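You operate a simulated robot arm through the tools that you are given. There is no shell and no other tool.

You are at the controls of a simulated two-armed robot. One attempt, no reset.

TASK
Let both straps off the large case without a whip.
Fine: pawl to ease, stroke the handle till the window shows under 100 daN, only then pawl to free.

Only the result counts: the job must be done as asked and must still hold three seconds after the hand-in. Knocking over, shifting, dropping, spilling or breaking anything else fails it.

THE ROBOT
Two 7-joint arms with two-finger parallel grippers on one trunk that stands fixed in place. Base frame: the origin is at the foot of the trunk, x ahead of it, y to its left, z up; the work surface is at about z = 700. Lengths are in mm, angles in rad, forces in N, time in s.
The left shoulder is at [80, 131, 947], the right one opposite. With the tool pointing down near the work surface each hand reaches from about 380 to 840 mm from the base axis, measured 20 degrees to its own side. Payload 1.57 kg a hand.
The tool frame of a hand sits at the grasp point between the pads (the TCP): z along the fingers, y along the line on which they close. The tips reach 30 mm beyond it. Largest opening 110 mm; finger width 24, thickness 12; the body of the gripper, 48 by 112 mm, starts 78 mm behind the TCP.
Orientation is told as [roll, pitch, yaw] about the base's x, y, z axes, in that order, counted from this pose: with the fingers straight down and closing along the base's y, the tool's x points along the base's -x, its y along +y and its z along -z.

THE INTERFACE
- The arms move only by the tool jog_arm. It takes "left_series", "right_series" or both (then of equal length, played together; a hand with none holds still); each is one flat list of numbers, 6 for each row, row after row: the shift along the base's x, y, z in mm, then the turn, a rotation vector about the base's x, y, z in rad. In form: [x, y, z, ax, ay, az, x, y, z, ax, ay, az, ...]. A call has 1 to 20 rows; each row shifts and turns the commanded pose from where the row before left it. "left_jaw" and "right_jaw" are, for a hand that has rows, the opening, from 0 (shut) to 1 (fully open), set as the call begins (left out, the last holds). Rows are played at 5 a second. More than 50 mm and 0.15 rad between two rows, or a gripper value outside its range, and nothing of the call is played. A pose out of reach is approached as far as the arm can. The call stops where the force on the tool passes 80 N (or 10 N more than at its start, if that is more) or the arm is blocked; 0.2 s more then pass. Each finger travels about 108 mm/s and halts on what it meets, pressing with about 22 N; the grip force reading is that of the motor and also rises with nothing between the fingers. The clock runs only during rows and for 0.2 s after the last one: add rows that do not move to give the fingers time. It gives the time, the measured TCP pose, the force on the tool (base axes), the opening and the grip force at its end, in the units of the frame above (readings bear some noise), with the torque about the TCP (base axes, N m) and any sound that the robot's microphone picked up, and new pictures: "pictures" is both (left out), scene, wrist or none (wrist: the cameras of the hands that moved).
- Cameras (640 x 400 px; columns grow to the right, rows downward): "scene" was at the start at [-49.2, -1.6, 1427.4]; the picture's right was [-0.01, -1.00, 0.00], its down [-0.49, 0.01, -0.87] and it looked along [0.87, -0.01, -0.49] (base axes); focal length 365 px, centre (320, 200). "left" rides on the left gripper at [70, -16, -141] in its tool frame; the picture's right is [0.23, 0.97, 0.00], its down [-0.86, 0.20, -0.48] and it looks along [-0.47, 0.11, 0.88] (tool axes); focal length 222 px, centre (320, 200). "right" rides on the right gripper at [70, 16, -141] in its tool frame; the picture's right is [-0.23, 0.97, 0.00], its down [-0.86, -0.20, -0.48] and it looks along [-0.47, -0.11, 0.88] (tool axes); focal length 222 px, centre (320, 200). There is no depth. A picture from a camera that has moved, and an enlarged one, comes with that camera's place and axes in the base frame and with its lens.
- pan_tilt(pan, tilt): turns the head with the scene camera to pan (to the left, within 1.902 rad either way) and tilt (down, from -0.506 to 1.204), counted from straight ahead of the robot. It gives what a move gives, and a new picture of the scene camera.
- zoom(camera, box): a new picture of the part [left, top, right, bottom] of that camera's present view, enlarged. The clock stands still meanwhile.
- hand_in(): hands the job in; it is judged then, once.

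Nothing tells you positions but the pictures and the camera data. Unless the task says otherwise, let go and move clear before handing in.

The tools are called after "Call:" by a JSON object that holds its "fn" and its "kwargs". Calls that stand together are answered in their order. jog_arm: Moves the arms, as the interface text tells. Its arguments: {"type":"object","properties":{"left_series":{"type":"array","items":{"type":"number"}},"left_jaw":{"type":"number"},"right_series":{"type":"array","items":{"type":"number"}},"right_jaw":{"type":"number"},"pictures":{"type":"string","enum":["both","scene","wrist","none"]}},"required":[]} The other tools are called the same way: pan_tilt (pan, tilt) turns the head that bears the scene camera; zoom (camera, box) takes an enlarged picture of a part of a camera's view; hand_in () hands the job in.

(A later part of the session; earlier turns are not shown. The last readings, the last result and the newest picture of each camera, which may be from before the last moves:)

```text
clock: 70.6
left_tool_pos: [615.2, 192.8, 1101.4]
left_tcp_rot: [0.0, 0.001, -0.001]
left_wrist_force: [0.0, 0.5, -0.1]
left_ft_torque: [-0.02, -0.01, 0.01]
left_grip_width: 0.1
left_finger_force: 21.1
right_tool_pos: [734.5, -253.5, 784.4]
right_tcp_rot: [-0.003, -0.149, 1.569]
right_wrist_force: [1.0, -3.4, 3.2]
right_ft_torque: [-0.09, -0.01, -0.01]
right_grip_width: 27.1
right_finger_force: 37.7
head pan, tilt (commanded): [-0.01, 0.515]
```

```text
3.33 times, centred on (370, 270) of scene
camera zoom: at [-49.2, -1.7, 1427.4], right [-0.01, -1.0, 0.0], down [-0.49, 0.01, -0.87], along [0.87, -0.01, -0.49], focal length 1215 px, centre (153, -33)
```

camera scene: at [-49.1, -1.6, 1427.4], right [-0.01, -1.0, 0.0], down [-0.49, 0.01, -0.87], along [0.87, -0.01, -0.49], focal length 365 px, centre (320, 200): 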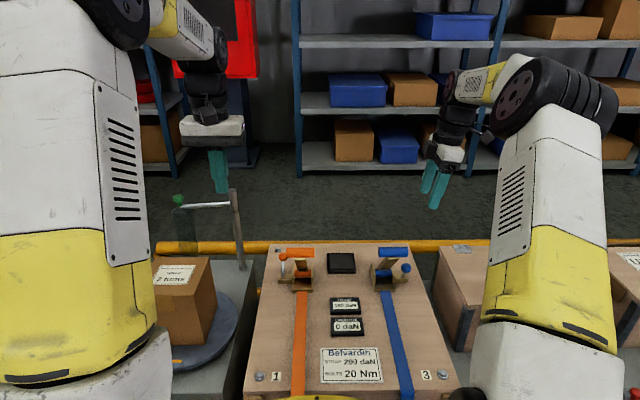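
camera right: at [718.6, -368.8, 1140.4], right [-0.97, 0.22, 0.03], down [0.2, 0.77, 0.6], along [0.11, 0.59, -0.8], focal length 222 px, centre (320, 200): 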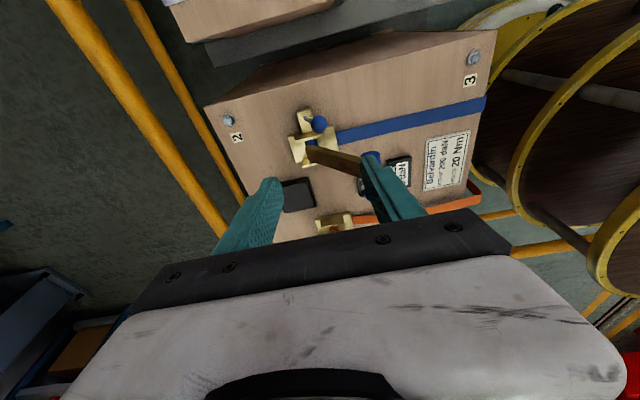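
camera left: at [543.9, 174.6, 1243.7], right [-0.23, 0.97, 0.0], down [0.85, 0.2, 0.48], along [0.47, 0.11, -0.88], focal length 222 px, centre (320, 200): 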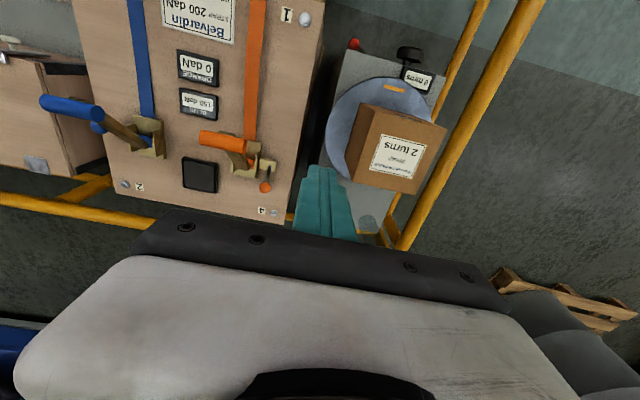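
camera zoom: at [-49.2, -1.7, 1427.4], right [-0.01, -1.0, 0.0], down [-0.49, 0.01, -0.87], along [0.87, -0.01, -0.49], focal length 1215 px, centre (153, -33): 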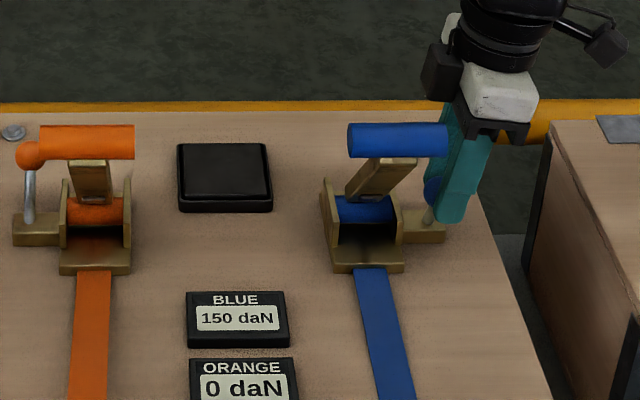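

The blue ball is gripped. I'll swing its lever from hold to upright in small steps.

Call:
{"fn": "jog_arm", "kwargs": {"right_series": [3.9, 0, 1.8, 0, 0, 0, 3.9, 0, 1.6, 0, 0, 0, 4.1, 0, 1.1, 0, 0, 0, 4.2, 0, 0.8, 0, 0, 0, 4.2, 0, 0.5, 0, 0, 0, 4.2, 0, 0.2, 0, 0, 0, 0, 0, 0, 0, 0, 0], "right_jaw": 0.2, "pictures": "none"}}

Call:
{"fn": "zoom", "kwargs": {"camera": "right", "box": [220, 110, 420, 240]}}

Call:
{"fn": "zoom", "kwargs": {"camera": "scene", "box": [280, 210, 460, 330]}}

```text
clock: 72.2
left_tool_pos: [615.3, 192.2, 1101.7]
left_tcp_rot: [0.001, 0.0, 0.001]
left_wrist_force: [-0.6, 0.2, 0.1]
left_ft_torque: [0.0, -0.01, 0.0]
left_grip_width: 0.0
left_finger_force: 21.5
right_tool_pos: [760.3, -253.8, 788.3]
right_tcp_rot: [0.001, -0.149, 1.572]
right_wrist_force: [-4.8, -3.7, 2.1]
right_ft_torque: [0.09, 0.35, 0.04]
right_grip_width: 26.8
right_finger_force: 37.6
head pan, tilt (commanded): [-0.01, 0.515]
```

```text
3.08 times, centred on (320, 175) of right
camera zoom: at [742.9, -341.9, 918.1], right [-0.97, 0.22, 0.03], down [0.2, 0.77, 0.6], along [0.11, 0.59, -0.8], focal length 684 px, centre (320, 277)
```

zoom: 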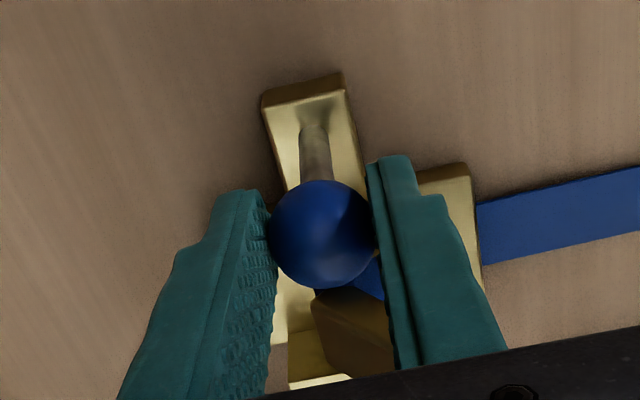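

```text
3.33 times, centred on (370, 270) of scene
camera zoom: at [-49.3, -1.7, 1427.4], right [-0.01, -1.0, 0.0], down [-0.49, 0.01, -0.87], along [0.87, -0.01, -0.49], focal length 1215 px, centre (153, -33)
```

zoom: 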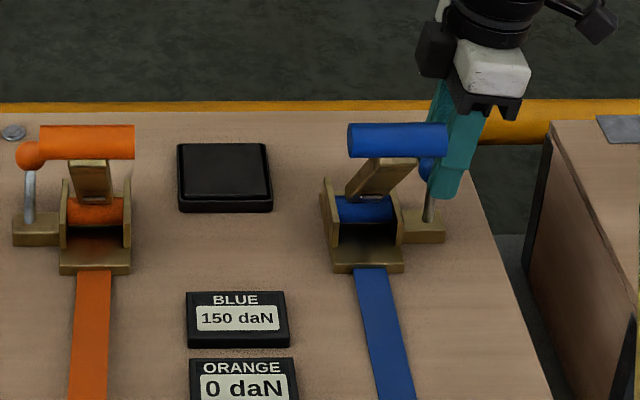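

The lever is upright and the blue window still shows 150. I'll nudge it a few more millimetres toward the middle detent I saw on the orange side, then release.

Call:
{"fn": "jog_arm", "kwargs": {"right_series": [3, 0, 0, 0, 0, 0, 2.5, 0, -0.3, 0, 0, 0, 0, 0, 0, 0, 0, 0], "right_jaw": 0.2, "pictures": "none"}}

Call:
{"fn": "jog_arm", "kwargs": {"right_series": [0, 0, 0, 0, 0, 0, 0, 0, 0, 0, 0, 0, 0, 0, 0, 0, 0, 0], "right_jaw": 0.6, "pictures": "none"}}

Call:
{"fn": "zoom", "kwargs": {"camera": "right", "box": [220, 110, 420, 240]}}

Call:
{"fn": "zoom", "kwargs": {"camera": "scene", "box": [280, 210, 460, 330]}}

```text
clock: 73.0
left_tool_pos: [615.5, 192.5, 1101.4]
left_tcp_rot: [-0.001, 0.0, 0.0]
left_wrist_force: [-0.7, 0.6, -0.1]
left_ft_torque: [-0.03, -0.01, -0.05]
left_grip_width: 0.0
left_finger_force: 20.8
right_tool_pos: [764.7, -253.2, 788.7]
right_tcp_rot: [0.0, -0.15, 1.572]
right_wrist_force: [-4.1, -4.2, 2.3]
right_ft_torque: [0.03, 0.39, 0.03]
right_grip_width: 26.8
right_finger_force: 37.7
head pan, tilt (commanded): [-0.01, 0.515]
```

```text
clock: 73.8
left_tool_pos: [614.2, 191.9, 1102.5]
left_tcp_rot: [-0.001, 0.0, 0.001]
left_wrist_force: [0.4, -0.6, -0.4]
left_ft_torque: [-0.04, -0.01, 0.02]
left_grip_width: 0.0
left_finger_force: 21.5
right_tool_pos: [763.7, -252.6, 788.0]
right_tcp_rot: [0.001, -0.151, 1.572]
right_wrist_force: [-0.3, -0.2, 0.2]
right_ft_torque: [0.0, 0.0, 0.02]
right_grip_width: 66.0
right_finger_force: 0.1
head pan, tilt (commanded): [-0.01, 0.515]
```

```text
3.08 times, centred on (320, 175) of right
camera zoom: at [748.5, -341.5, 917.6], right [-0.97, 0.22, 0.03], down [0.2, 0.77, 0.6], along [0.11, 0.59, -0.8], focal length 684 px, centre (320, 277)
```

zoom: 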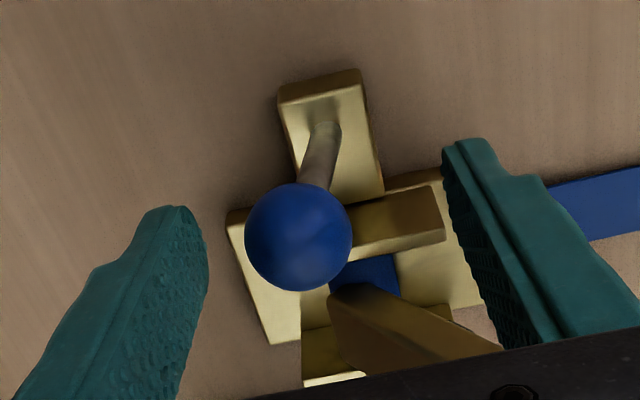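

```text
3.33 times, centred on (370, 270) of scene
camera zoom: at [-49.1, -1.6, 1427.4], right [-0.01, -1.0, 0.0], down [-0.49, 0.01, -0.87], along [0.87, -0.01, -0.49], focal length 1215 px, centre (153, -33)
```

zoom: 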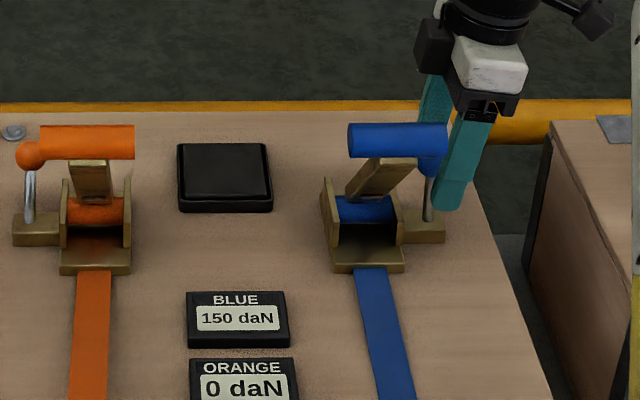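

The blue lever has settled in its middle detent (x≈770) with the window still at 150. I'll lift the right hand, turn it back to jaw-along-y, and move over the blue handle bar with the jaw fully open.

Call:
{"fn": "jog_arm", "kwargs": {"right_series": [0, -1, 10, 0, 0, 0, 0, -3, 20, 0, 0, 0, 0, -4, 25, 0, 0, 0, 0, -4, 25, 0, 0, 0, 0, -4, 25, 0, 0, 0, 0, -4, 25, 0, 0, 0, 0, -4, 25, 0, 0, 0, 0, -4, 25, 0, 0, 0, 0, -4, 25, 0, 0, 0, 0, 0, 0, -0.15, 0, 0, 0, 0, 0, 0, 0, 0], "right_jaw": 0.6, "pictures": "none"}}

Call:
{"fn": "jog_arm", "kwargs": {"right_series": [-7.8, 7.8, 0, 0, 0, -0.131, -7.8, 7.8, 0, 0, 0, -0.131, -7.8, 7.8, 0, 0, 0, -0.131, -7.8, 7.8, 0, 0, 0, -0.131, -7.8, 7.8, 0, 0, 0, -0.131, -7.8, 7.8, 0, 0, 0, -0.131, -7.8, 7.8, 0, 0, 0, -0.131, -7.8, 7.8, 0, 0, 0, -0.131, -7.8, 7.8, 0, 0, 0, -0.131, -7.8, 7.8, 0, 0, 0, -0.131, -7.8, 7.8, 0, 0, 0, -0.131, -7.8, 7.8, 0, 0, 0, -0.13, 0, 0, 0, 0, 0, 0], "right_jaw": 1.0, "pictures": "both"}}

Call:
{"fn": "zoom", "kwargs": {"camera": "right", "box": [160, 60, 480, 220]}}

Call:
{"fn": "zoom", "kwargs": {"camera": "scene", "box": [280, 210, 460, 330]}}

Call:
{"fn": "zoom", "kwargs": {"camera": "left", "box": [20, 20, 260, 200]}}

```text
clock: 76.2
left_tool_pos: [615.6, 192.4, 1100.6]
left_tcp_rot: [0.001, -0.001, -0.001]
left_wrist_force: [-0.3, 0.7, -0.4]
left_ft_torque: [0.0, -0.03, 0.0]
left_grip_width: 0.3
left_finger_force: 21.4
right_tool_pos: [763.7, -286.3, 994.6]
right_tcp_rot: [-0.001, 0.0, 1.571]
right_wrist_force: [-0.9, -0.6, -0.8]
right_ft_torque: [-0.02, 0.01, 0.03]
right_grip_width: 66.0
right_finger_force: 0.1
head pan, tilt (commanded): [-0.01, 0.515]
```

```text
clock: 79.0
left_tool_pos: [615.9, 192.7, 1101.8]
left_tcp_rot: [-0.001, 0.0, -0.001]
left_wrist_force: [-0.4, 0.3, 0.5]
left_ft_torque: [0.01, 0.01, -0.02]
left_grip_width: 0.1
left_finger_force: 21.1
right_tool_pos: [670.5, -189.8, 994.5]
right_tcp_rot: [0.0, 0.002, -0.002]
right_wrist_force: [-0.2, -0.1, -0.3]
right_ft_torque: [0.03, 0.02, 0.02]
right_grip_width: 110.1
right_finger_force: 0.2
head pan, tilt (commanded): [-0.01, 0.515]
camera scene: at [-49.1, -1.6, 1427.4], right [-0.01, -1.0, 0.0], down [-0.49, 0.01, -0.87], along [0.87, -0.01, -0.49], focal length 365 px, centre (320, 200)
camera right: at [601.3, -173.9, 1134.4], right [0.23, 0.97, 0.0], down [0.85, -0.2, 0.48], along [0.47, -0.11, -0.88], focal length 222 px, centre (320, 200)
```

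scene: 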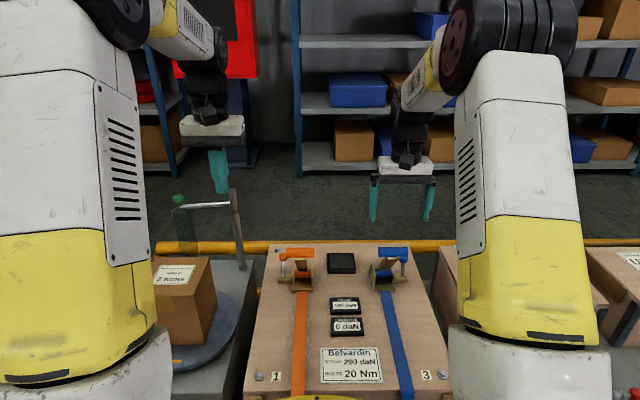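
right: 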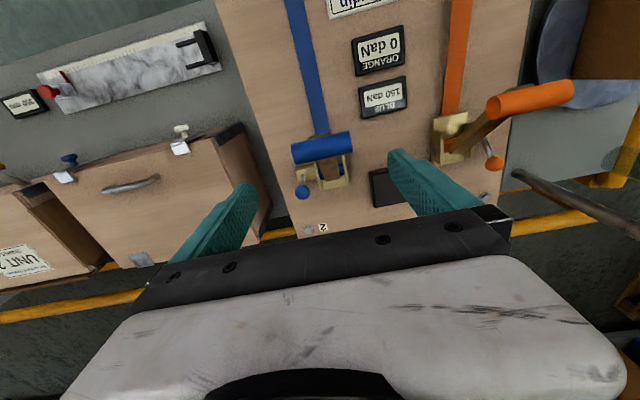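

```text
2.00 times, centred on (320, 140) of right
camera zoom: at [601.3, -173.9, 1134.4], right [0.23, 0.97, 0.0], down [0.85, -0.2, 0.48], along [0.47, -0.11, -0.88], focal length 444 px, centre (320, 320)
```

zoom: 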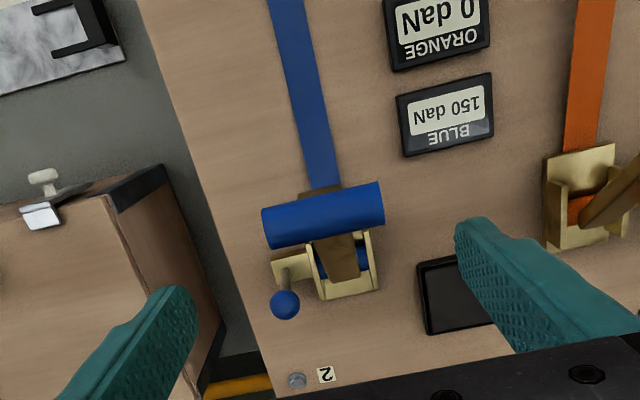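

```text
3.33 times, centred on (370, 270) of scene
camera zoom: at [-49.1, -1.6, 1427.4], right [-0.01, -1.0, 0.0], down [-0.49, 0.01, -0.87], along [0.87, -0.01, -0.49], focal length 1215 px, centre (153, -33)
```

zoom: 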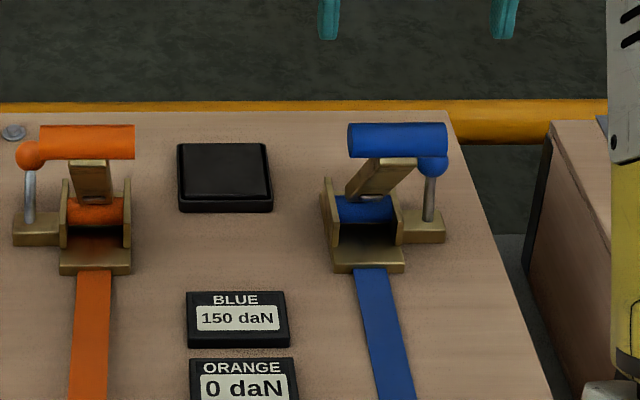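

```text
2.22 times, centred on (140, 110) of left
camera zoom: at [544.1, 174.8, 1243.5], right [-0.23, 0.97, 0.0], down [0.86, 0.2, 0.48], along [0.47, 0.11, -0.88], focal length 494 px, centre (720, 400)
```

zoom: 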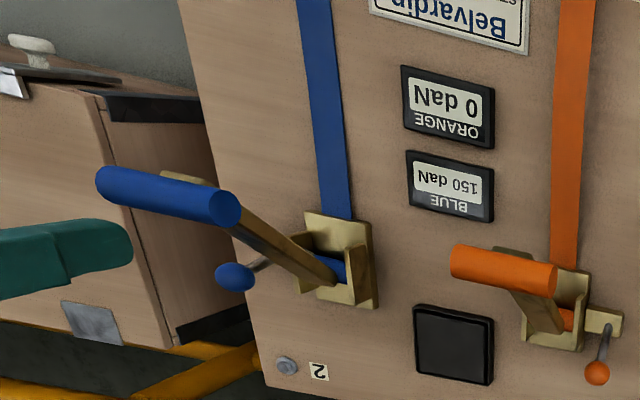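

The blue bar is centred near (671, -189, 874). I'll lower the open jaw around its ends and close.

Call:
{"fn": "jog_arm", "kwargs": {"right_series": [-0.5, 1, -22, 0, 0, 0, 0, 0, -22, 0, 0, 0, 0, 0, -22, 0, 0, 0, 0, 0, -22, 0, 0, 0, 0, 0, -22, 0, 0, 0, 0, 0, 0, 0, 0, 0], "right_jaw": 1.0, "pictures": "none"}}

Call:
{"fn": "zoom", "kwargs": {"camera": "right", "box": [160, 60, 480, 220]}}

Call:
{"fn": "zoom", "kwargs": {"camera": "left", "box": [20, 20, 260, 200]}}

```text
clock: 80.4
left_tool_pos: [614.3, 191.6, 1101.3]
left_tcp_rot: [-0.001, 0.001, 0.0]
left_wrist_force: [0.5, 0.4, -0.4]
left_ft_torque: [0.01, 0.0, -0.01]
left_grip_width: 0.1
left_finger_force: 21.6
right_tool_pos: [668.5, -190.0, 883.5]
right_tcp_rot: [0.0, 0.002, -0.001]
right_wrist_force: [0.3, 0.0, -0.6]
right_ft_torque: [0.03, -0.06, -0.01]
right_grip_width: 110.0
right_finger_force: 0.0
head pan, tilt (commanded): [-0.01, 0.515]
```

```text
2.00 times, centred on (320, 140) of right
camera zoom: at [599.7, -171.7, 1024.3], right [0.23, 0.97, 0.0], down [0.85, -0.2, 0.48], along [0.47, -0.11, -0.88], focal length 444 px, centre (320, 320)
```

zoom: 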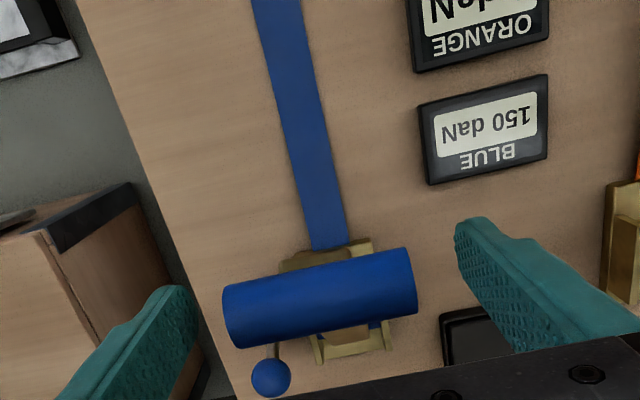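

```text
2.22 times, centred on (140, 110) of left
camera zoom: at [544.1, 174.8, 1243.5], right [-0.23, 0.97, 0.0], down [0.86, 0.2, 0.48], along [0.47, 0.11, -0.88], focal length 494 px, centre (720, 400)
```

zoom: 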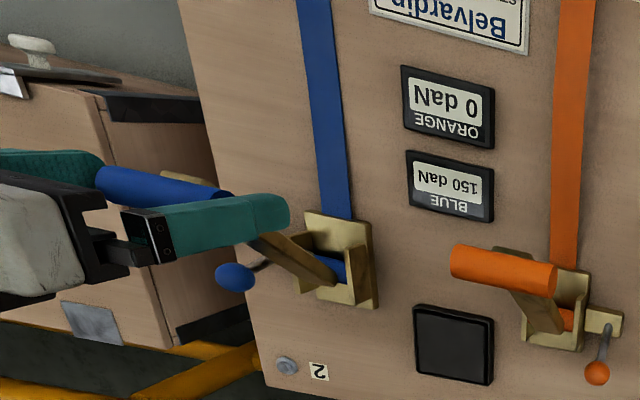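

Call:
{"fn": "jog_arm", "kwargs": {"right_series": [0, 0, 0, 0, 0, 0, 0, 0, 0, 0, 0, 0, 0, 0, 0, 0, 0, 0], "right_jaw": 0.58, "pictures": "none"}}

Call:
{"fn": "jog_arm", "kwargs": {"right_series": [-6, 0, -4.2, 0, 0, 0, -7.3, 0, -5.8, 0, 0, 0, -6.6, 0, -6.3, 0, 0, 0, -6.5, 0, -6.6, 0, 0, 0, 0, 0, 0, 0, 0, 0], "right_jaw": 0.58, "pictures": "none"}}

Call:
{"fn": "zoom", "kwargs": {"camera": "scene", "box": [280, 210, 460, 330]}}

Call:
{"fn": "zoom", "kwargs": {"camera": "left", "box": [20, 20, 260, 200]}}

```text
clock: 81.2
left_tool_pos: [615.5, 192.3, 1101.8]
left_tcp_rot: [0.0, 0.001, 0.0]
left_wrist_force: [-0.2, -0.5, -0.4]
left_ft_torque: [0.0, 0.01, 0.02]
left_grip_width: 0.0
left_finger_force: 21.8
right_tool_pos: [668.9, -190.3, 883.1]
right_tcp_rot: [0.0, 0.0, 0.001]
right_wrist_force: [0.9, -4.1, -1.5]
right_ft_torque: [-0.2, -0.05, 0.01]
right_grip_width: 94.7
right_finger_force: 45.6
head pan, tilt (commanded): [-0.01, 0.515]
```

```text
clock: 82.4
left_tool_pos: [615.7, 191.5, 1101.3]
left_tcp_rot: [0.001, 0.001, 0.0]
left_wrist_force: [0.0, 0.5, -0.6]
left_ft_torque: [0.02, -0.03, -0.01]
left_grip_width: 0.1
left_finger_force: 21.5
right_tool_pos: [644.2, -190.2, 860.2]
right_tcp_rot: [0.0, -0.002, 0.0]
right_wrist_force: [9.2, -5.6, 4.0]
right_ft_torque: [-0.01, -1.44, 0.01]
right_grip_width: 94.9
right_finger_force: 44.7
head pan, tilt (commanded): [-0.01, 0.515]
```

```text
3.33 times, centred on (370, 270) of scene
camera zoom: at [-49.0, -1.8, 1427.4], right [-0.01, -1.0, 0.0], down [-0.49, 0.01, -0.87], along [0.87, -0.01, -0.49], focal length 1215 px, centre (153, -33)
```

zoom: 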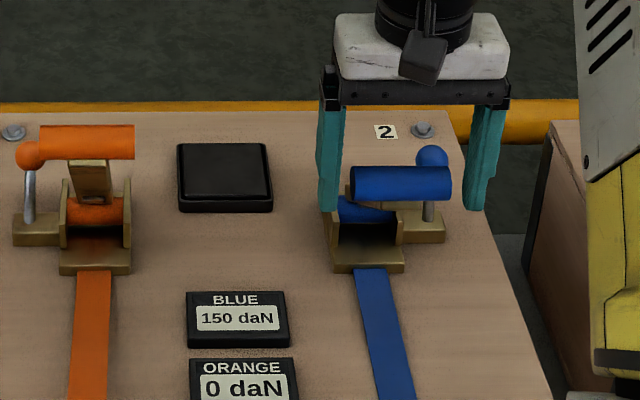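

```text
2.22 times, centred on (140, 110) of left
camera zoom: at [544.2, 174.6, 1243.5], right [-0.23, 0.97, 0.0], down [0.86, 0.2, 0.48], along [0.47, 0.11, -0.88], focal length 494 px, centre (720, 400)
```

zoom: 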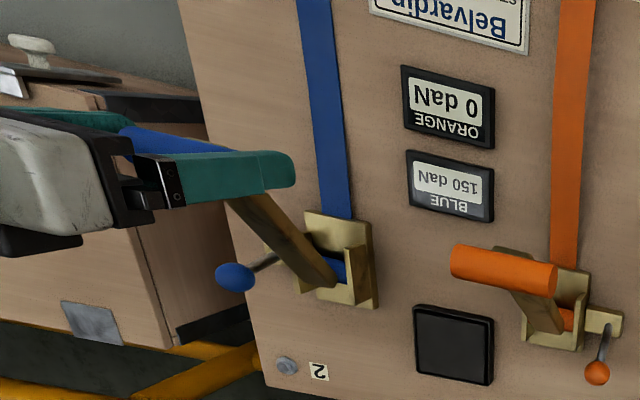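

The blue handle follows. Continuing the stroke to the bottom.

Call:
{"fn": "jog_arm", "kwargs": {"right_series": [-5.7, 0, -7.2, 0, 0, 0, -5.6, 0, -7.3, 0, 0, 0, -4.7, 0, -7.8, 0, 0, 0, -4.7, 0, -7.9, 0, 0, 0, -3.7, 0, -8.3, 0, 0, 0, -3.7, 0, -8.3, 0, 0, 0, -2.7, 0, -8.7, 0, 0, 0, -2.6, 0, -8.7, 0, 0, 0, 0, 0, 0, 0, 0, 0], "right_jaw": 0.58, "pictures": "none"}}

Call:
{"fn": "zoom", "kwargs": {"camera": "scene", "box": [280, 210, 460, 330]}}

Call:
{"fn": "zoom", "kwargs": {"camera": "left", "box": [20, 20, 260, 200]}}

```text
clock: 84.4
left_tool_pos: [615.0, 192.7, 1101.1]
left_tcp_rot: [0.001, 0.0, 0.0]
left_wrist_force: [-0.6, -0.4, -0.1]
left_ft_torque: [0.01, 0.0, 0.02]
left_grip_width: 0.0
left_finger_force: 21.5
right_tool_pos: [609.7, -189.6, 795.7]
right_tcp_rot: [-0.001, 0.002, 0.003]
right_wrist_force: [-1.1, 1.1, 8.9]
right_ft_torque: [0.07, -0.99, 0.09]
right_grip_width: 95.0
right_finger_force: 45.0
head pan, tilt (commanded): [-0.01, 0.515]
```

```text
3.33 times, centred on (370, 270) of scene
camera zoom: at [-49.5, -1.4, 1427.4], right [-0.01, -1.0, 0.0], down [-0.49, 0.01, -0.87], along [0.87, -0.01, -0.49], focal length 1215 px, centre (153, -33)
```

zoom: 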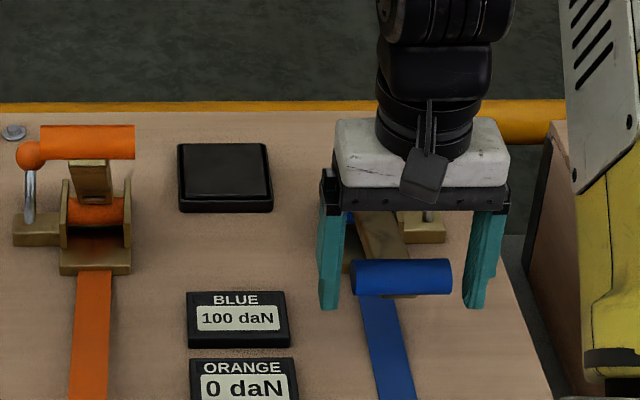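

```text
2.22 times, centred on (140, 110) of left
camera zoom: at [543.7, 175.0, 1243.7], right [-0.23, 0.97, 0.0], down [0.86, 0.2, 0.48], along [0.47, 0.11, -0.88], focal length 494 px, centre (720, 400)
```

zoom: 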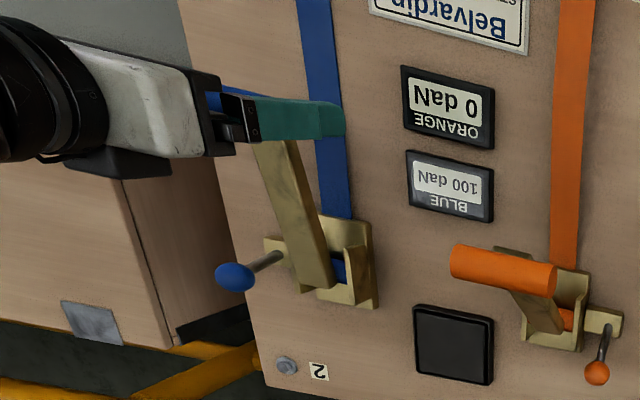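

Blue is down to 100 daN, which is still not under 100. I'll return the handle to rest and stroke once more.

Call:
{"fn": "jog_arm", "kwargs": {"right_series": [2.6, 0, 8.7, 0, 0, 0, 2.7, 0, 8.7, 0, 0, 0, 3.7, 0, 8.3, 0, 0, 0, 3.7, 0, 8.3, 0, 0, 0, 4.7, 0, 7.9, 0, 0, 0, 4.7, 0, 7.8, 0, 0, 0, 5.6, 0, 7.3, 0, 0, 0, 5.7, 0, 7.2, 0, 0, 0, 6.5, 0, 6.6, 0, 0, 0, 6.6, 0, 6.3, 0, 0, 0, 7.3, 0, 5.8, 0, 0, 0, 6, 0, 4.2, 0, 0, 0, 1, 0, 0.8, 0, 0, 0, 0, 0, 0, 0, 0, 0], "right_jaw": 0.58, "pictures": "none"}}

Call:
{"fn": "zoom", "kwargs": {"camera": "scene", "box": [280, 210, 460, 330]}}

Call:
{"fn": "zoom", "kwargs": {"camera": "left", "box": [20, 20, 260, 200]}}

```text
clock: 87.4
left_tool_pos: [615.1, 193.3, 1101.8]
left_tcp_rot: [0.001, 0.0, -0.002]
left_wrist_force: [0.0, -0.1, 0.4]
left_ft_torque: [0.06, -0.01, 0.01]
left_grip_width: 0.0
left_finger_force: 21.4
right_tool_pos: [668.8, -189.6, 882.7]
right_tcp_rot: [0.0, 0.006, -0.001]
right_wrist_force: [-20.7, 7.1, -12.8]
right_ft_torque: [-0.17, 0.48, 0.0]
right_grip_width: 95.2
right_finger_force: 45.3
head pan, tilt (commanded): [-0.01, 0.515]
```

```text
3.33 times, centred on (370, 270) of scene
camera zoom: at [-49.7, -1.4, 1427.4], right [-0.01, -1.0, 0.0], down [-0.49, 0.01, -0.87], along [0.87, -0.01, -0.49], focal length 1215 px, centre (153, -33)
```

zoom: 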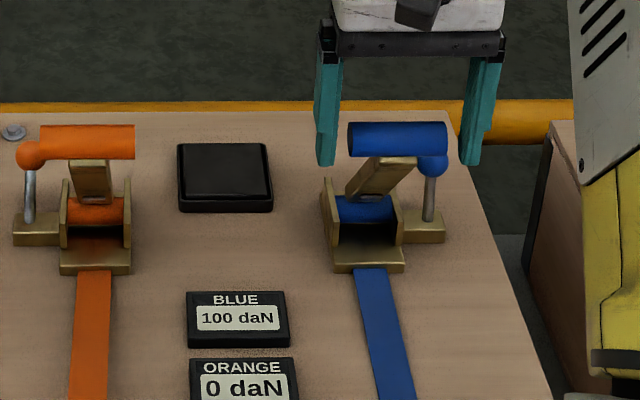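

```text
2.22 times, centred on (140, 110) of left
camera zoom: at [543.6, 175.0, 1243.7], right [-0.23, 0.97, 0.0], down [0.86, 0.2, 0.48], along [0.47, 0.11, -0.88], focal length 494 px, centre (720, 400)
```

zoom: 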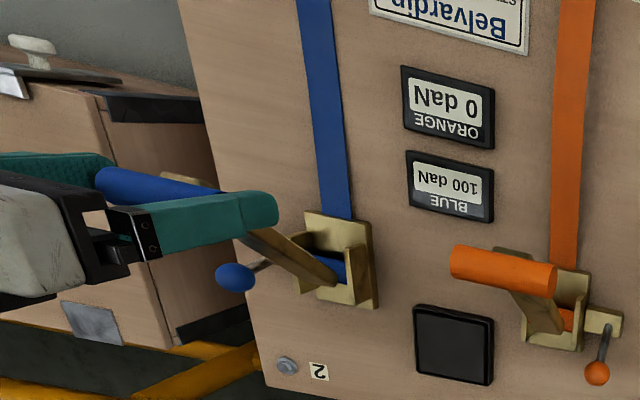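

The blue handle is at its stop with the window at 100. Second stroke down.

Call:
{"fn": "jog_arm", "kwargs": {"right_series": [-1, 0, -0.8, 0, 0, 0, -6, 0, -4.2, 0, 0, 0, -7.3, 0, -5.8, 0, 0, 0, -6.6, 0, -6.3, 0, 0, 0, -6.5, 0, -6.6, 0, 0, 0, -5.7, 0, -7.2, 0, 0, 0, -5.6, 0, -7.3, 0, 0, 0, -4.7, 0, -7.8, 0, 0, 0, -4.7, 0, -7.9, 0, 0, 0, -3.7, 0, -8.3, 0, 0, 0, -3.7, 0, -8.3, 0, 0, 0, -2.7, 0, -8.7, 0, 0, 0, -2.6, 0, -8.7, 0, 0, 0, 0, 0, 0, 0, 0, 0], "right_jaw": 0.58, "pictures": "none"}}

Call:
{"fn": "zoom", "kwargs": {"camera": "scene", "box": [280, 210, 460, 330]}}

Call:
{"fn": "zoom", "kwargs": {"camera": "left", "box": [20, 20, 260, 200]}}

```text
clock: 90.4
left_tool_pos: [614.7, 192.0, 1101.7]
left_tcp_rot: [0.0, 0.0, 0.0]
left_wrist_force: [0.1, -0.4, 0.5]
left_ft_torque: [0.02, -0.01, 0.0]
left_grip_width: 0.0
left_finger_force: 21.0
right_tool_pos: [611.7, -190.3, 796.8]
right_tcp_rot: [0.0, -0.002, 0.0]
right_wrist_force: [-4.7, 7.6, 10.0]
right_ft_torque: [0.01, -0.96, 0.05]
right_grip_width: 95.3
right_finger_force: 45.3
head pan, tilt (commanded): [-0.01, 0.515]
```

```text
3.33 times, centred on (370, 270) of scene
camera zoom: at [-49.6, -1.2, 1427.4], right [-0.01, -1.0, 0.0], down [-0.49, 0.01, -0.87], along [0.87, -0.01, -0.49], focal length 1215 px, centre (153, -33)
```

zoom: 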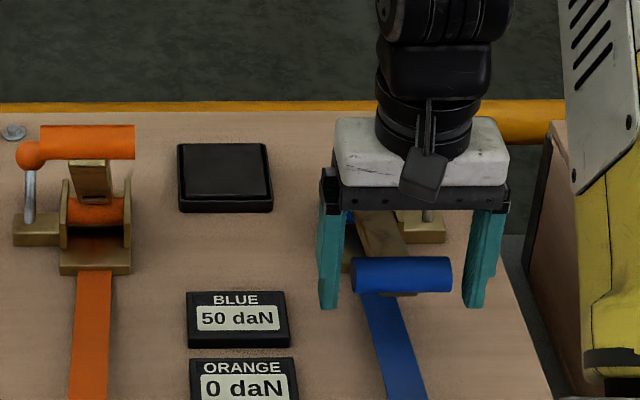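

```text
2.22 times, centred on (140, 110) of left
camera zoom: at [543.6, 175.1, 1243.7], right [-0.23, 0.97, 0.0], down [0.86, 0.2, 0.48], along [0.47, 0.11, -0.88], focal length 494 px, centre (720, 400)
```

zoom: 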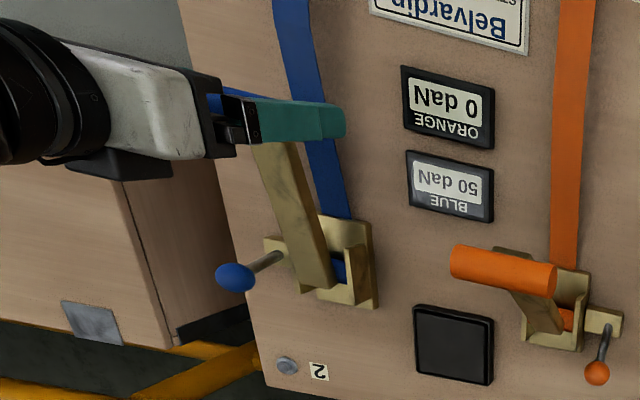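

Blue reads 50 daN. I'll return the handle to rest, release it and lift clear.

Call:
{"fn": "jog_arm", "kwargs": {"right_series": [2.6, 0, 8.7, 0, 0, 0, 2.7, 0, 8.7, 0, 0, 0, 3.7, 0, 8.3, 0, 0, 0, 3.7, 0, 8.3, 0, 0, 0, 4.7, 0, 7.9, 0, 0, 0, 4.7, 0, 7.8, 0, 0, 0, 5.6, 0, 7.3, 0, 0, 0, 5.7, 0, 7.2, 0, 0, 0, 6.5, 0, 6.6, 0, 0, 0, 6.6, 0, 6.3, 0, 0, 0, 7.3, 0, 5.8, 0, 0, 0, 6, 0, 4.2, 0, 0, 0, 0, 0, 0, 0, 0, 0], "right_jaw": 0.58, "pictures": "none"}}

Call:
{"fn": "jog_arm", "kwargs": {"right_series": [0, 0, 0, 0, 0, 0, 0, 0, 0, 0, 0, 0, 0, 0, 25, 0, 0, 0, 0, 0, 25, 0, 0, 0, 0, 0, 25, 0, 0, 0, 0, 0, 30, 0, 0, 0, 0, 0, 0, 0, 0, 0], "right_jaw": 1.0, "pictures": "none"}}

Call:
{"fn": "zoom", "kwargs": {"camera": "scene", "box": [280, 210, 460, 330]}}

Call:
{"fn": "zoom", "kwargs": {"camera": "left", "box": [20, 20, 260, 200]}}

```text
clock: 93.2
left_tool_pos: [614.7, 192.0, 1101.3]
left_tcp_rot: [0.0, -0.001, 0.001]
left_wrist_force: [-0.5, -0.2, 1.5]
left_ft_torque: [-0.02, -0.01, -0.01]
left_grip_width: 0.0
left_finger_force: 21.1
right_tool_pos: [666.7, -189.1, 882.1]
right_tcp_rot: [-0.001, 0.007, -0.001]
right_wrist_force: [-22.0, 10.7, -11.7]
right_ft_torque: [0.01, 0.44, 0.17]
right_grip_width: 95.4
right_finger_force: 45.3
head pan, tilt (commanded): [-0.01, 0.515]
```

```text
clock: 94.8
left_tool_pos: [615.1, 191.9, 1101.8]
left_tcp_rot: [0.001, 0.0, 0.0]
left_wrist_force: [0.2, 0.0, -0.6]
left_ft_torque: [0.01, 0.03, 0.01]
left_grip_width: 0.0
left_finger_force: 21.2
right_tool_pos: [671.6, -189.4, 988.7]
right_tcp_rot: [0.0, -0.002, -0.001]
right_wrist_force: [-0.3, -0.2, 0.1]
right_ft_torque: [0.01, 0.0, 0.01]
right_grip_width: 110.0
right_finger_force: 0.1
head pan, tilt (commanded): [-0.01, 0.515]
```

```text
3.33 times, centred on (370, 270) of scene
camera zoom: at [-49.1, -1.5, 1427.4], right [-0.01, -1.0, 0.0], down [-0.49, 0.01, -0.87], along [0.87, -0.01, -0.49], focal length 1215 px, centre (153, -33)
```

zoom: 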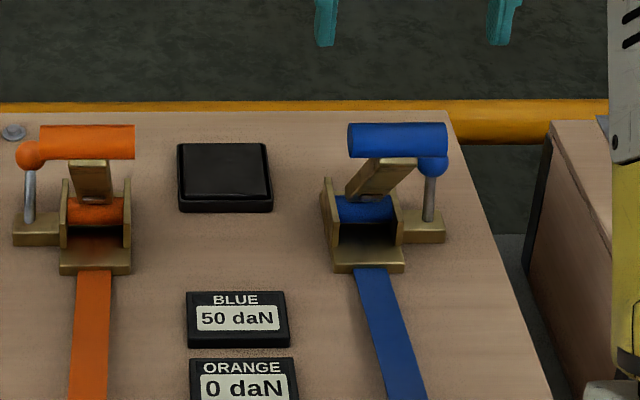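

```text
2.22 times, centred on (140, 110) of left
camera zoom: at [544.1, 174.8, 1243.5], right [-0.23, 0.97, 0.0], down [0.86, 0.2, 0.48], along [0.47, 0.11, -0.88], focal length 494 px, centre (720, 400)
```

zoom: 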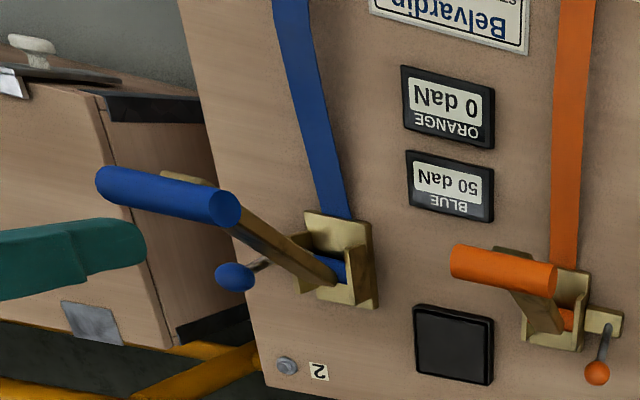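

Blue shows 50 daN and the handle is at rest. Now the right hand goes back to the blue pawl to move it on to free.

Call:
{"fn": "jog_arm", "kwargs": {"right_series": [8.1, -7.7, 0.8, 0, 0, 0.131, 8.1, -7.7, 0.8, 0, 0, 0.131, 8.1, -7.7, 0.8, 0, 0, 0.131, 8.1, -7.7, 0.8, 0, 0, 0.131, 8.1, -7.7, 0.8, 0, 0, 0.131, 8.1, -7.7, 0.8, 0, 0, 0.131, 8.1, -7.7, 0.8, 0, 0, 0.131, 8.1, -7.7, 0.8, 0, 0, 0.131, 8.1, -7.7, 0.8, 0, 0, 0.131, 8.1, -7.7, 0.8, 0, 0, 0.131, 8.1, -7.7, 0.8, 0, 0, 0.131, 8.1, -7.7, 0.8, 0, 0, 0.13, 0, 0, 0, 0.15, 0, 0, 0, 0, 0, 0, 0, 0], "right_jaw": 0.6, "pictures": "none"}}

Call:
{"fn": "zoom", "kwargs": {"camera": "right", "box": [220, 60, 420, 190]}}

```text
clock: 97.8
left_tool_pos: [615.3, 192.6, 1100.5]
left_tcp_rot: [-0.001, 0.0, 0.001]
left_wrist_force: [-0.1, -0.9, 0.6]
left_ft_torque: [-0.01, -0.04, -0.03]
left_grip_width: 0.2
left_finger_force: 21.4
right_tool_pos: [767.9, -283.4, 996.8]
right_tcp_rot: [0.002, -0.153, 1.572]
right_wrist_force: [-0.2, -0.2, 0.4]
right_ft_torque: [-0.02, -0.02, -0.01]
right_grip_width: 65.8
right_finger_force: 0.0
head pan, tilt (commanded): [-0.01, 0.515]
```

```text
3.08 times, centred on (320, 125) of right
camera zoom: at [751.8, -371.1, 1126.7], right [-0.97, 0.22, 0.03], down [0.2, 0.77, 0.6], along [0.11, 0.59, -0.8], focal length 684 px, centre (320, 431)
```

zoom: 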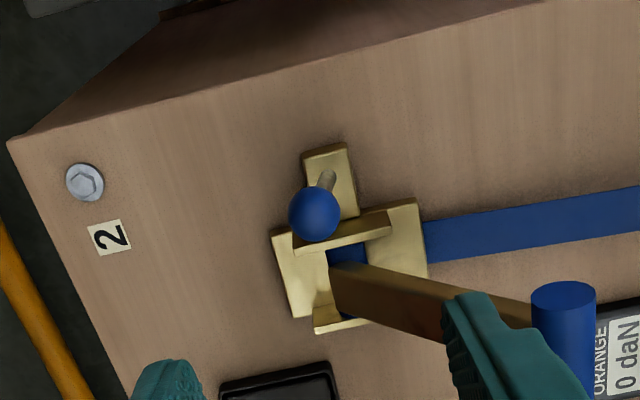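

Call:
{"fn": "jog_arm", "kwargs": {"right_series": [0.3, 2.9, -20, 0, 0, 0, 0.3, 2.9, -20, 0, 0, 0, 0.3, 2.9, -20, 0, 0, 0, 0.3, 2.9, -20, 0, 0, 0, 0.3, 2.9, -20, 0, 0, 0, 0.3, 2.9, -20, 0, 0, 0, 0.3, 2.9, -20, 0, 0, 0, 0.3, 2.9, -20, 0, 0, 0, 0.2, 2.9, -20, 0, 0, 0, 0, 2.9, -20, 0, 0, 0, 0, 0, 0, 0, 0, 0], "right_jaw": 0.6, "pictures": "none"}}

Call:
{"fn": "zoom", "kwargs": {"camera": "right", "box": [220, 110, 420, 240]}}

Call:
{"fn": "jog_arm", "kwargs": {"right_series": [0, 0, 0, 0, 0, 0, 0, 0, 0, 0, 0, 0, 0, 0, 0, 0, 0, 0], "right_jaw": 0.2, "pictures": "none"}}

Call:
{"fn": "zoom", "kwargs": {"camera": "right", "box": [220, 110, 420, 240]}}

Call:
{"fn": "zoom", "kwargs": {"camera": "scene", "box": [280, 210, 460, 330]}}

```text
clock: 100.2
left_tool_pos: [614.8, 191.1, 1100.3]
left_tcp_rot: [-0.001, 0.0, 0.0]
left_wrist_force: [0.1, 1.0, 0.2]
left_ft_torque: [0.0, -0.01, 0.0]
left_grip_width: 0.3
left_finger_force: 21.3
right_tool_pos: [772.7, -253.9, 796.5]
right_tcp_rot: [0.001, -0.151, 1.573]
right_wrist_force: [-0.3, 0.0, 0.5]
right_ft_torque: [-0.03, 0.03, 0.01]
right_grip_width: 66.1
right_finger_force: 0.2
head pan, tilt (commanded): [-0.01, 0.515]
```

```text
3.08 times, centred on (320, 175) of right
camera zoom: at [756.1, -342.6, 926.6], right [-0.97, 0.22, 0.03], down [0.2, 0.77, 0.6], along [0.11, 0.59, -0.8], focal length 684 px, centre (320, 277)
```

zoom: 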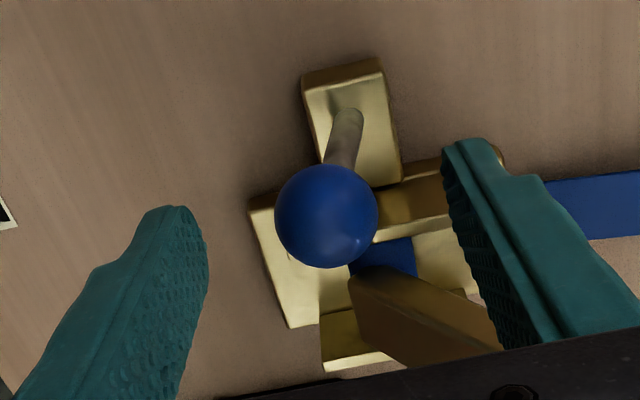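

```text
clock: 101.0
left_tool_pos: [615.7, 192.8, 1101.1]
left_tcp_rot: [-0.001, -0.001, 0.0]
left_wrist_force: [-0.7, -0.2, -0.7]
left_ft_torque: [0.0, 0.03, -0.03]
left_grip_width: 0.1
left_finger_force: 20.8
right_tool_pos: [771.0, -254.5, 797.1]
right_tcp_rot: [0.0, -0.15, 1.572]
right_wrist_force: [-0.7, 0.1, -0.8]
right_ft_torque: [-0.01, -0.01, -0.03]
right_grip_width: 26.8
right_finger_force: 37.2
head pan, tilt (commanded): [-0.01, 0.515]
```

```text
3.08 times, centred on (320, 175) of right
camera zoom: at [756.1, -342.6, 926.7], right [-0.97, 0.22, 0.03], down [0.2, 0.77, 0.6], along [0.11, 0.59, -0.8], focal length 684 px, centre (320, 277)
```

zoom: 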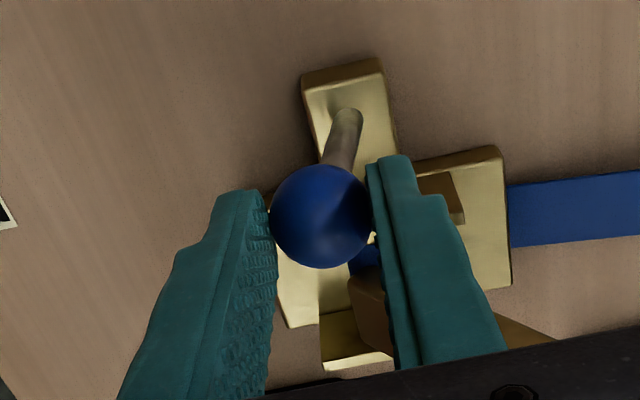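

```text
3.33 times, centred on (370, 270) of scene
camera zoom: at [-49.1, -1.6, 1427.4], right [-0.01, -1.0, 0.0], down [-0.49, 0.01, -0.87], along [0.87, -0.01, -0.49], focal length 1215 px, centre (153, -33)
```

zoom: 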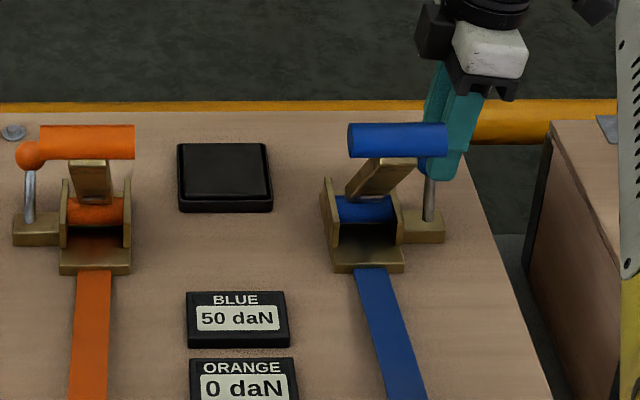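

The blue ball is gripped and its window reads 50 daN. Now I'll swing the pawl to free along its arc.

Call:
{"fn": "jog_arm", "kwargs": {"right_series": [3.5, 0, -1, 0, 0, 0, 3.5, 0, -1.3, 0, 0, 0, 3.5, 0, -1.5, 0, 0, 0, 3.4, 0, -1.5, 0, 0, 0, 3.2, 0, -2, 0, 0, 0, 3.1, 0, -2, 0, 0, 0, 2.9, 0, -2.4, 0, 0, 0, 2.9, 0, -2.5, 0, 0, 0, 2.5, 0, -2.6, 0, 0, 0, 2, 0, -2.2, 0, 0, 0, 0, 0, 0, 0, 0, 0], "right_jaw": 0.2, "pictures": "none"}}

Call:
{"fn": "zoom", "kwargs": {"camera": "right", "box": [220, 110, 420, 240]}}

Call:
{"fn": "zoom", "kwargs": {"camera": "scene", "box": [280, 210, 460, 330]}}

```text
clock: 103.4
left_tool_pos: [614.8, 192.0, 1101.2]
left_tcp_rot: [0.001, 0.0, 0.001]
left_wrist_force: [-0.7, -0.5, -0.7]
left_ft_torque: [-0.01, -0.01, -0.03]
left_grip_width: 0.0
left_finger_force: 21.3
right_tool_pos: [799.9, -253.9, 779.9]
right_tcp_rot: [-0.003, -0.15, 1.572]
right_wrist_force: [-0.9, -4.2, 2.5]
right_ft_torque: [-0.01, 0.19, 0.01]
right_grip_width: 26.7
right_finger_force: 37.6
head pan, tilt (commanded): [-0.01, 0.515]
```

```text
3.08 times, centred on (320, 175) of right
camera zoom: at [784.6, -342.5, 907.9], right [-0.97, 0.22, 0.03], down [0.2, 0.77, 0.6], along [0.11, 0.59, -0.8], focal length 684 px, centre (320, 277)
```

zoom: 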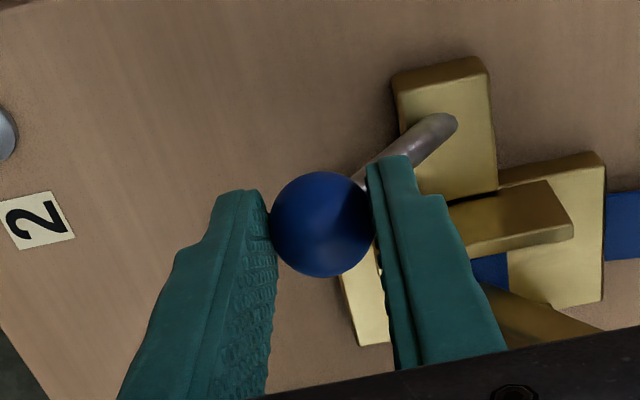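

```text
3.33 times, centred on (370, 270) of scene
camera zoom: at [-49.1, -1.7, 1427.4], right [-0.01, -1.0, 0.0], down [-0.49, 0.01, -0.87], along [0.87, -0.01, -0.49], focal length 1215 px, centre (153, -33)
```

zoom: 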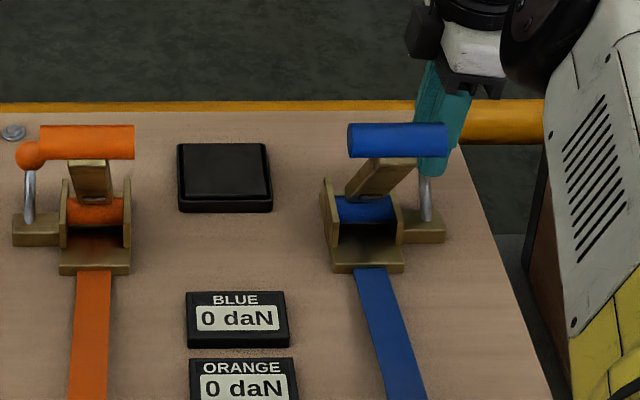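

Blue now reads 0 daN too. I'll release the lever, check that it stays put, and lift the right hand clear.

Call:
{"fn": "jog_arm", "kwargs": {"right_series": [0, 0, 0, 0, 0, 0, 0, 0, 0, 0, 0, 0, 0, 0, 0, 0, 0, 0], "right_jaw": 0.6, "pictures": "none"}}

Call:
{"fn": "zoom", "kwargs": {"camera": "right", "box": [220, 110, 420, 240]}}

Call:
{"fn": "jog_arm", "kwargs": {"right_series": [0, -1, 10, 0, 0, 0, 0, -3, 20, 0, 0, 0, 0, -4, 25, 0, 0, 0, 0, -4, 25, 0, 0, 0, 0, -4, 25, 0, 0, 0, 0, -4, 25, 0, 0, 0, 0, -4, 25, 0, 0, 0, 0, -4, 25, 0, 0, 0, 0, -4, 25, 0, 0, 0, 0, 0, 0, -0.15, 0, 0, 0, 0, 0, 0, 0, 0], "right_jaw": 0.6, "pictures": "none"}}

Call:
{"fn": "jog_arm", "kwargs": {"right_series": [-22, -6.5, 10, 0, 0, -0.131, -22, -6.5, 10, 0, 0, -0.131, -22, -6.5, 10, 0, 0, -0.131, -22, -6.5, 10, 0, 0, -0.131, -22, -6.5, 10, 0, 0, -0.131, -22, -6.5, 10, 0, 0, -0.131, -22, -6.5, 10, 0, 0, -0.131, -22, -6.5, 10, 0, 0, -0.131, -22, -6.5, 10, 0, 0, -0.131, -22, -6.5, 10, 0, 0, -0.131, -22, -6.5, 10, 0, 0, -0.131, -22, -6.5, 10, 0, 0, -0.13, 0, 0, 0, 0, 0, 0], "right_jaw": 1.0, "pictures": "both"}}

Call:
{"fn": "zoom", "kwargs": {"camera": "scene", "box": [240, 220, 460, 360]}}

Call:
{"fn": "zoom", "kwargs": {"camera": "left", "box": [20, 0, 340, 220]}}

```text
clock: 104.2
left_tool_pos: [615.4, 192.1, 1101.8]
left_tcp_rot: [-0.001, -0.001, 0.0]
left_wrist_force: [0.4, -0.1, -0.6]
left_ft_torque: [0.03, 0.0, -0.01]
left_grip_width: 0.0
left_finger_force: 21.3
right_tool_pos: [800.7, -252.3, 779.2]
right_tcp_rot: [0.0, -0.15, 1.572]
right_wrist_force: [-0.4, 0.2, 0.4]
right_ft_torque: [0.01, 0.0, 0.02]
right_grip_width: 66.0
right_finger_force: 0.0
head pan, tilt (commanded): [-0.01, 0.515]
```

```text
3.08 times, centred on (320, 175) of right
camera zoom: at [784.5, -342.0, 907.7], right [-0.97, 0.22, 0.03], down [0.2, 0.77, 0.6], along [0.11, 0.59, -0.8], focal length 684 px, centre (320, 277)
```

zoom: 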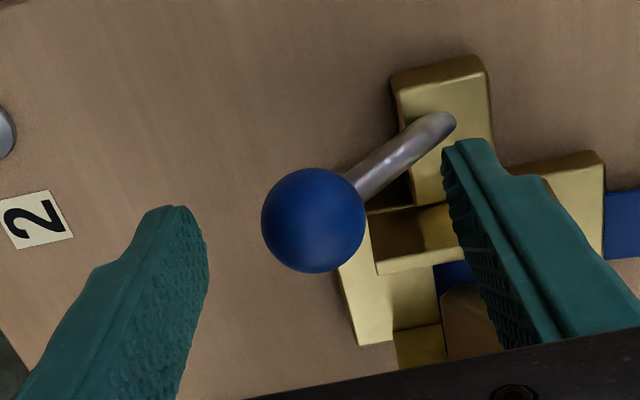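

```text
clock: 106.6
left_tool_pos: [615.7, 192.1, 1100.7]
left_tcp_rot: [0.001, 0.0, -0.001]
left_wrist_force: [-0.3, -0.2, 0.2]
left_ft_torque: [0.0, 0.0, 0.0]
left_grip_width: 0.1
left_finger_force: 21.5
right_tool_pos: [797.6, -285.3, 983.3]
right_tcp_rot: [0.004, 0.001, 1.574]
right_wrist_force: [-0.7, 0.4, 0.0]
right_ft_torque: [0.02, 0.0, 0.0]
right_grip_width: 65.8
right_finger_force: 0.0
right hand out of reach, approached as far as the arm can: row 8, 9, 10
head pan, tilt (commanded): [-0.01, 0.515]
```

```text
clock: 109.4
left_tool_pos: [615.1, 191.7, 1101.3]
left_tcp_rot: [-0.001, 0.0, 0.001]
left_wrist_force: [-0.3, -1.4, -0.3]
left_ft_torque: [0.0, 0.02, -0.04]
left_grip_width: 0.1
left_finger_force: 21.5
right_tool_pos: [703.5, -411.5, 1158.0]
right_tcp_rot: [0.001, 0.003, -0.003]
right_wrist_force: [0.2, 0.5, -0.2]
right_ft_torque: [-0.01, 0.04, 0.03]
right_grip_width: 110.0
right_finger_force: 0.0
right hand out of reach, approached as far as the arm can: row 1, 2, 3, 4, 5, 6, 7, 8, 9, 10, 11, 12
head pan, tilt (commanded): [-0.01, 0.515]
camera scene: at [-49.1, -1.6, 1427.4], right [-0.01, -1.0, 0.0], down [-0.49, 0.01, -0.87], along [0.87, -0.01, -0.49], focal length 365 px, centre (320, 200)
camera right: at [635.0, -393.6, 1299.5], right [0.23, 0.97, 0.0], down [0.86, -0.2, 0.48], along [0.46, -0.11, -0.88], focal length 222 px, centre (320, 200)
```

scene: 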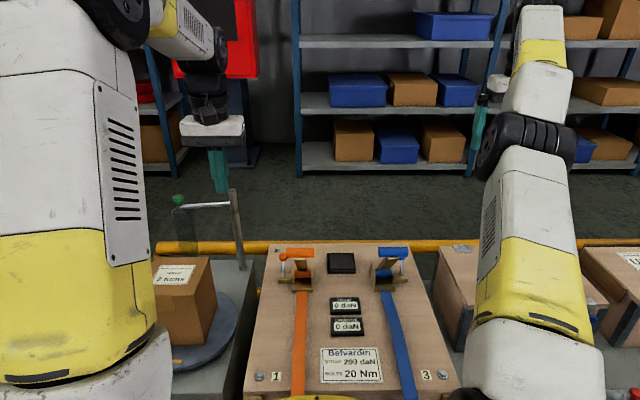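
right: 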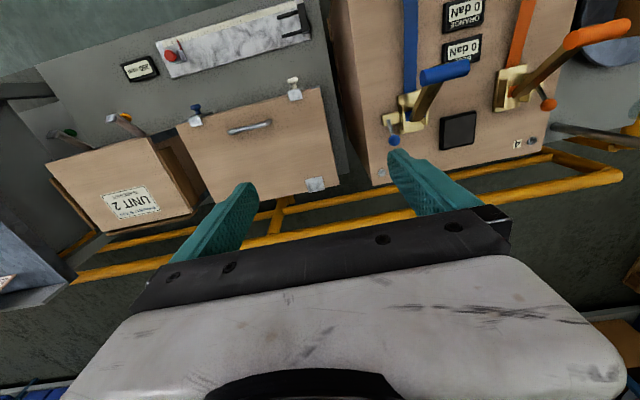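

```text
2.86 times, centred on (350, 290) of scene
camera zoom: at [-49.1, -1.6, 1427.4], right [-0.01, -1.0, 0.0], down [-0.49, 0.01, -0.87], along [0.87, -0.01, -0.49], focal length 1042 px, centre (234, -57)
```

zoom: 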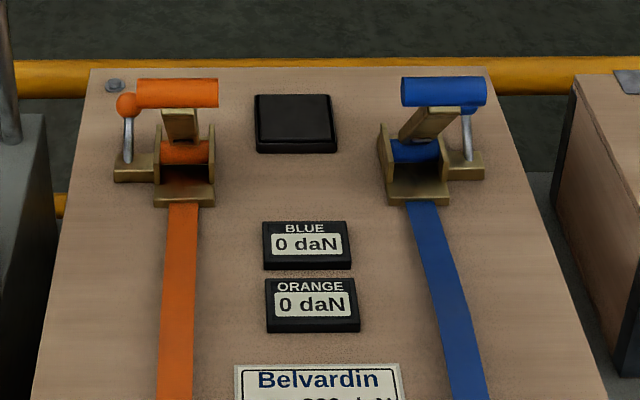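

```text
1.82 times, centred on (180, 110) of left
camera zoom: at [544.1, 174.7, 1243.5], right [-0.23, 0.97, 0.0], down [0.86, 0.2, 0.48], along [0.47, 0.11, -0.88], focal length 404 px, centre (574, 364)
```

zoom: 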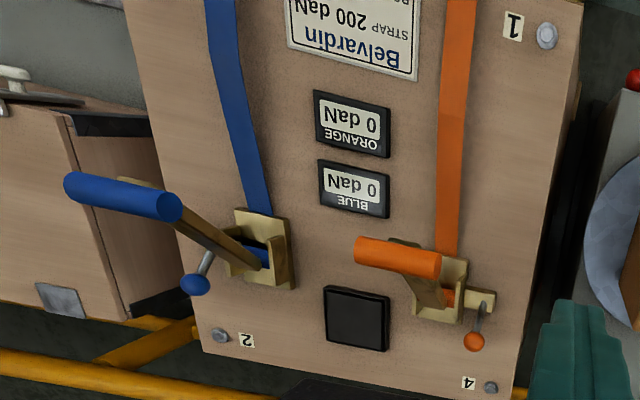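

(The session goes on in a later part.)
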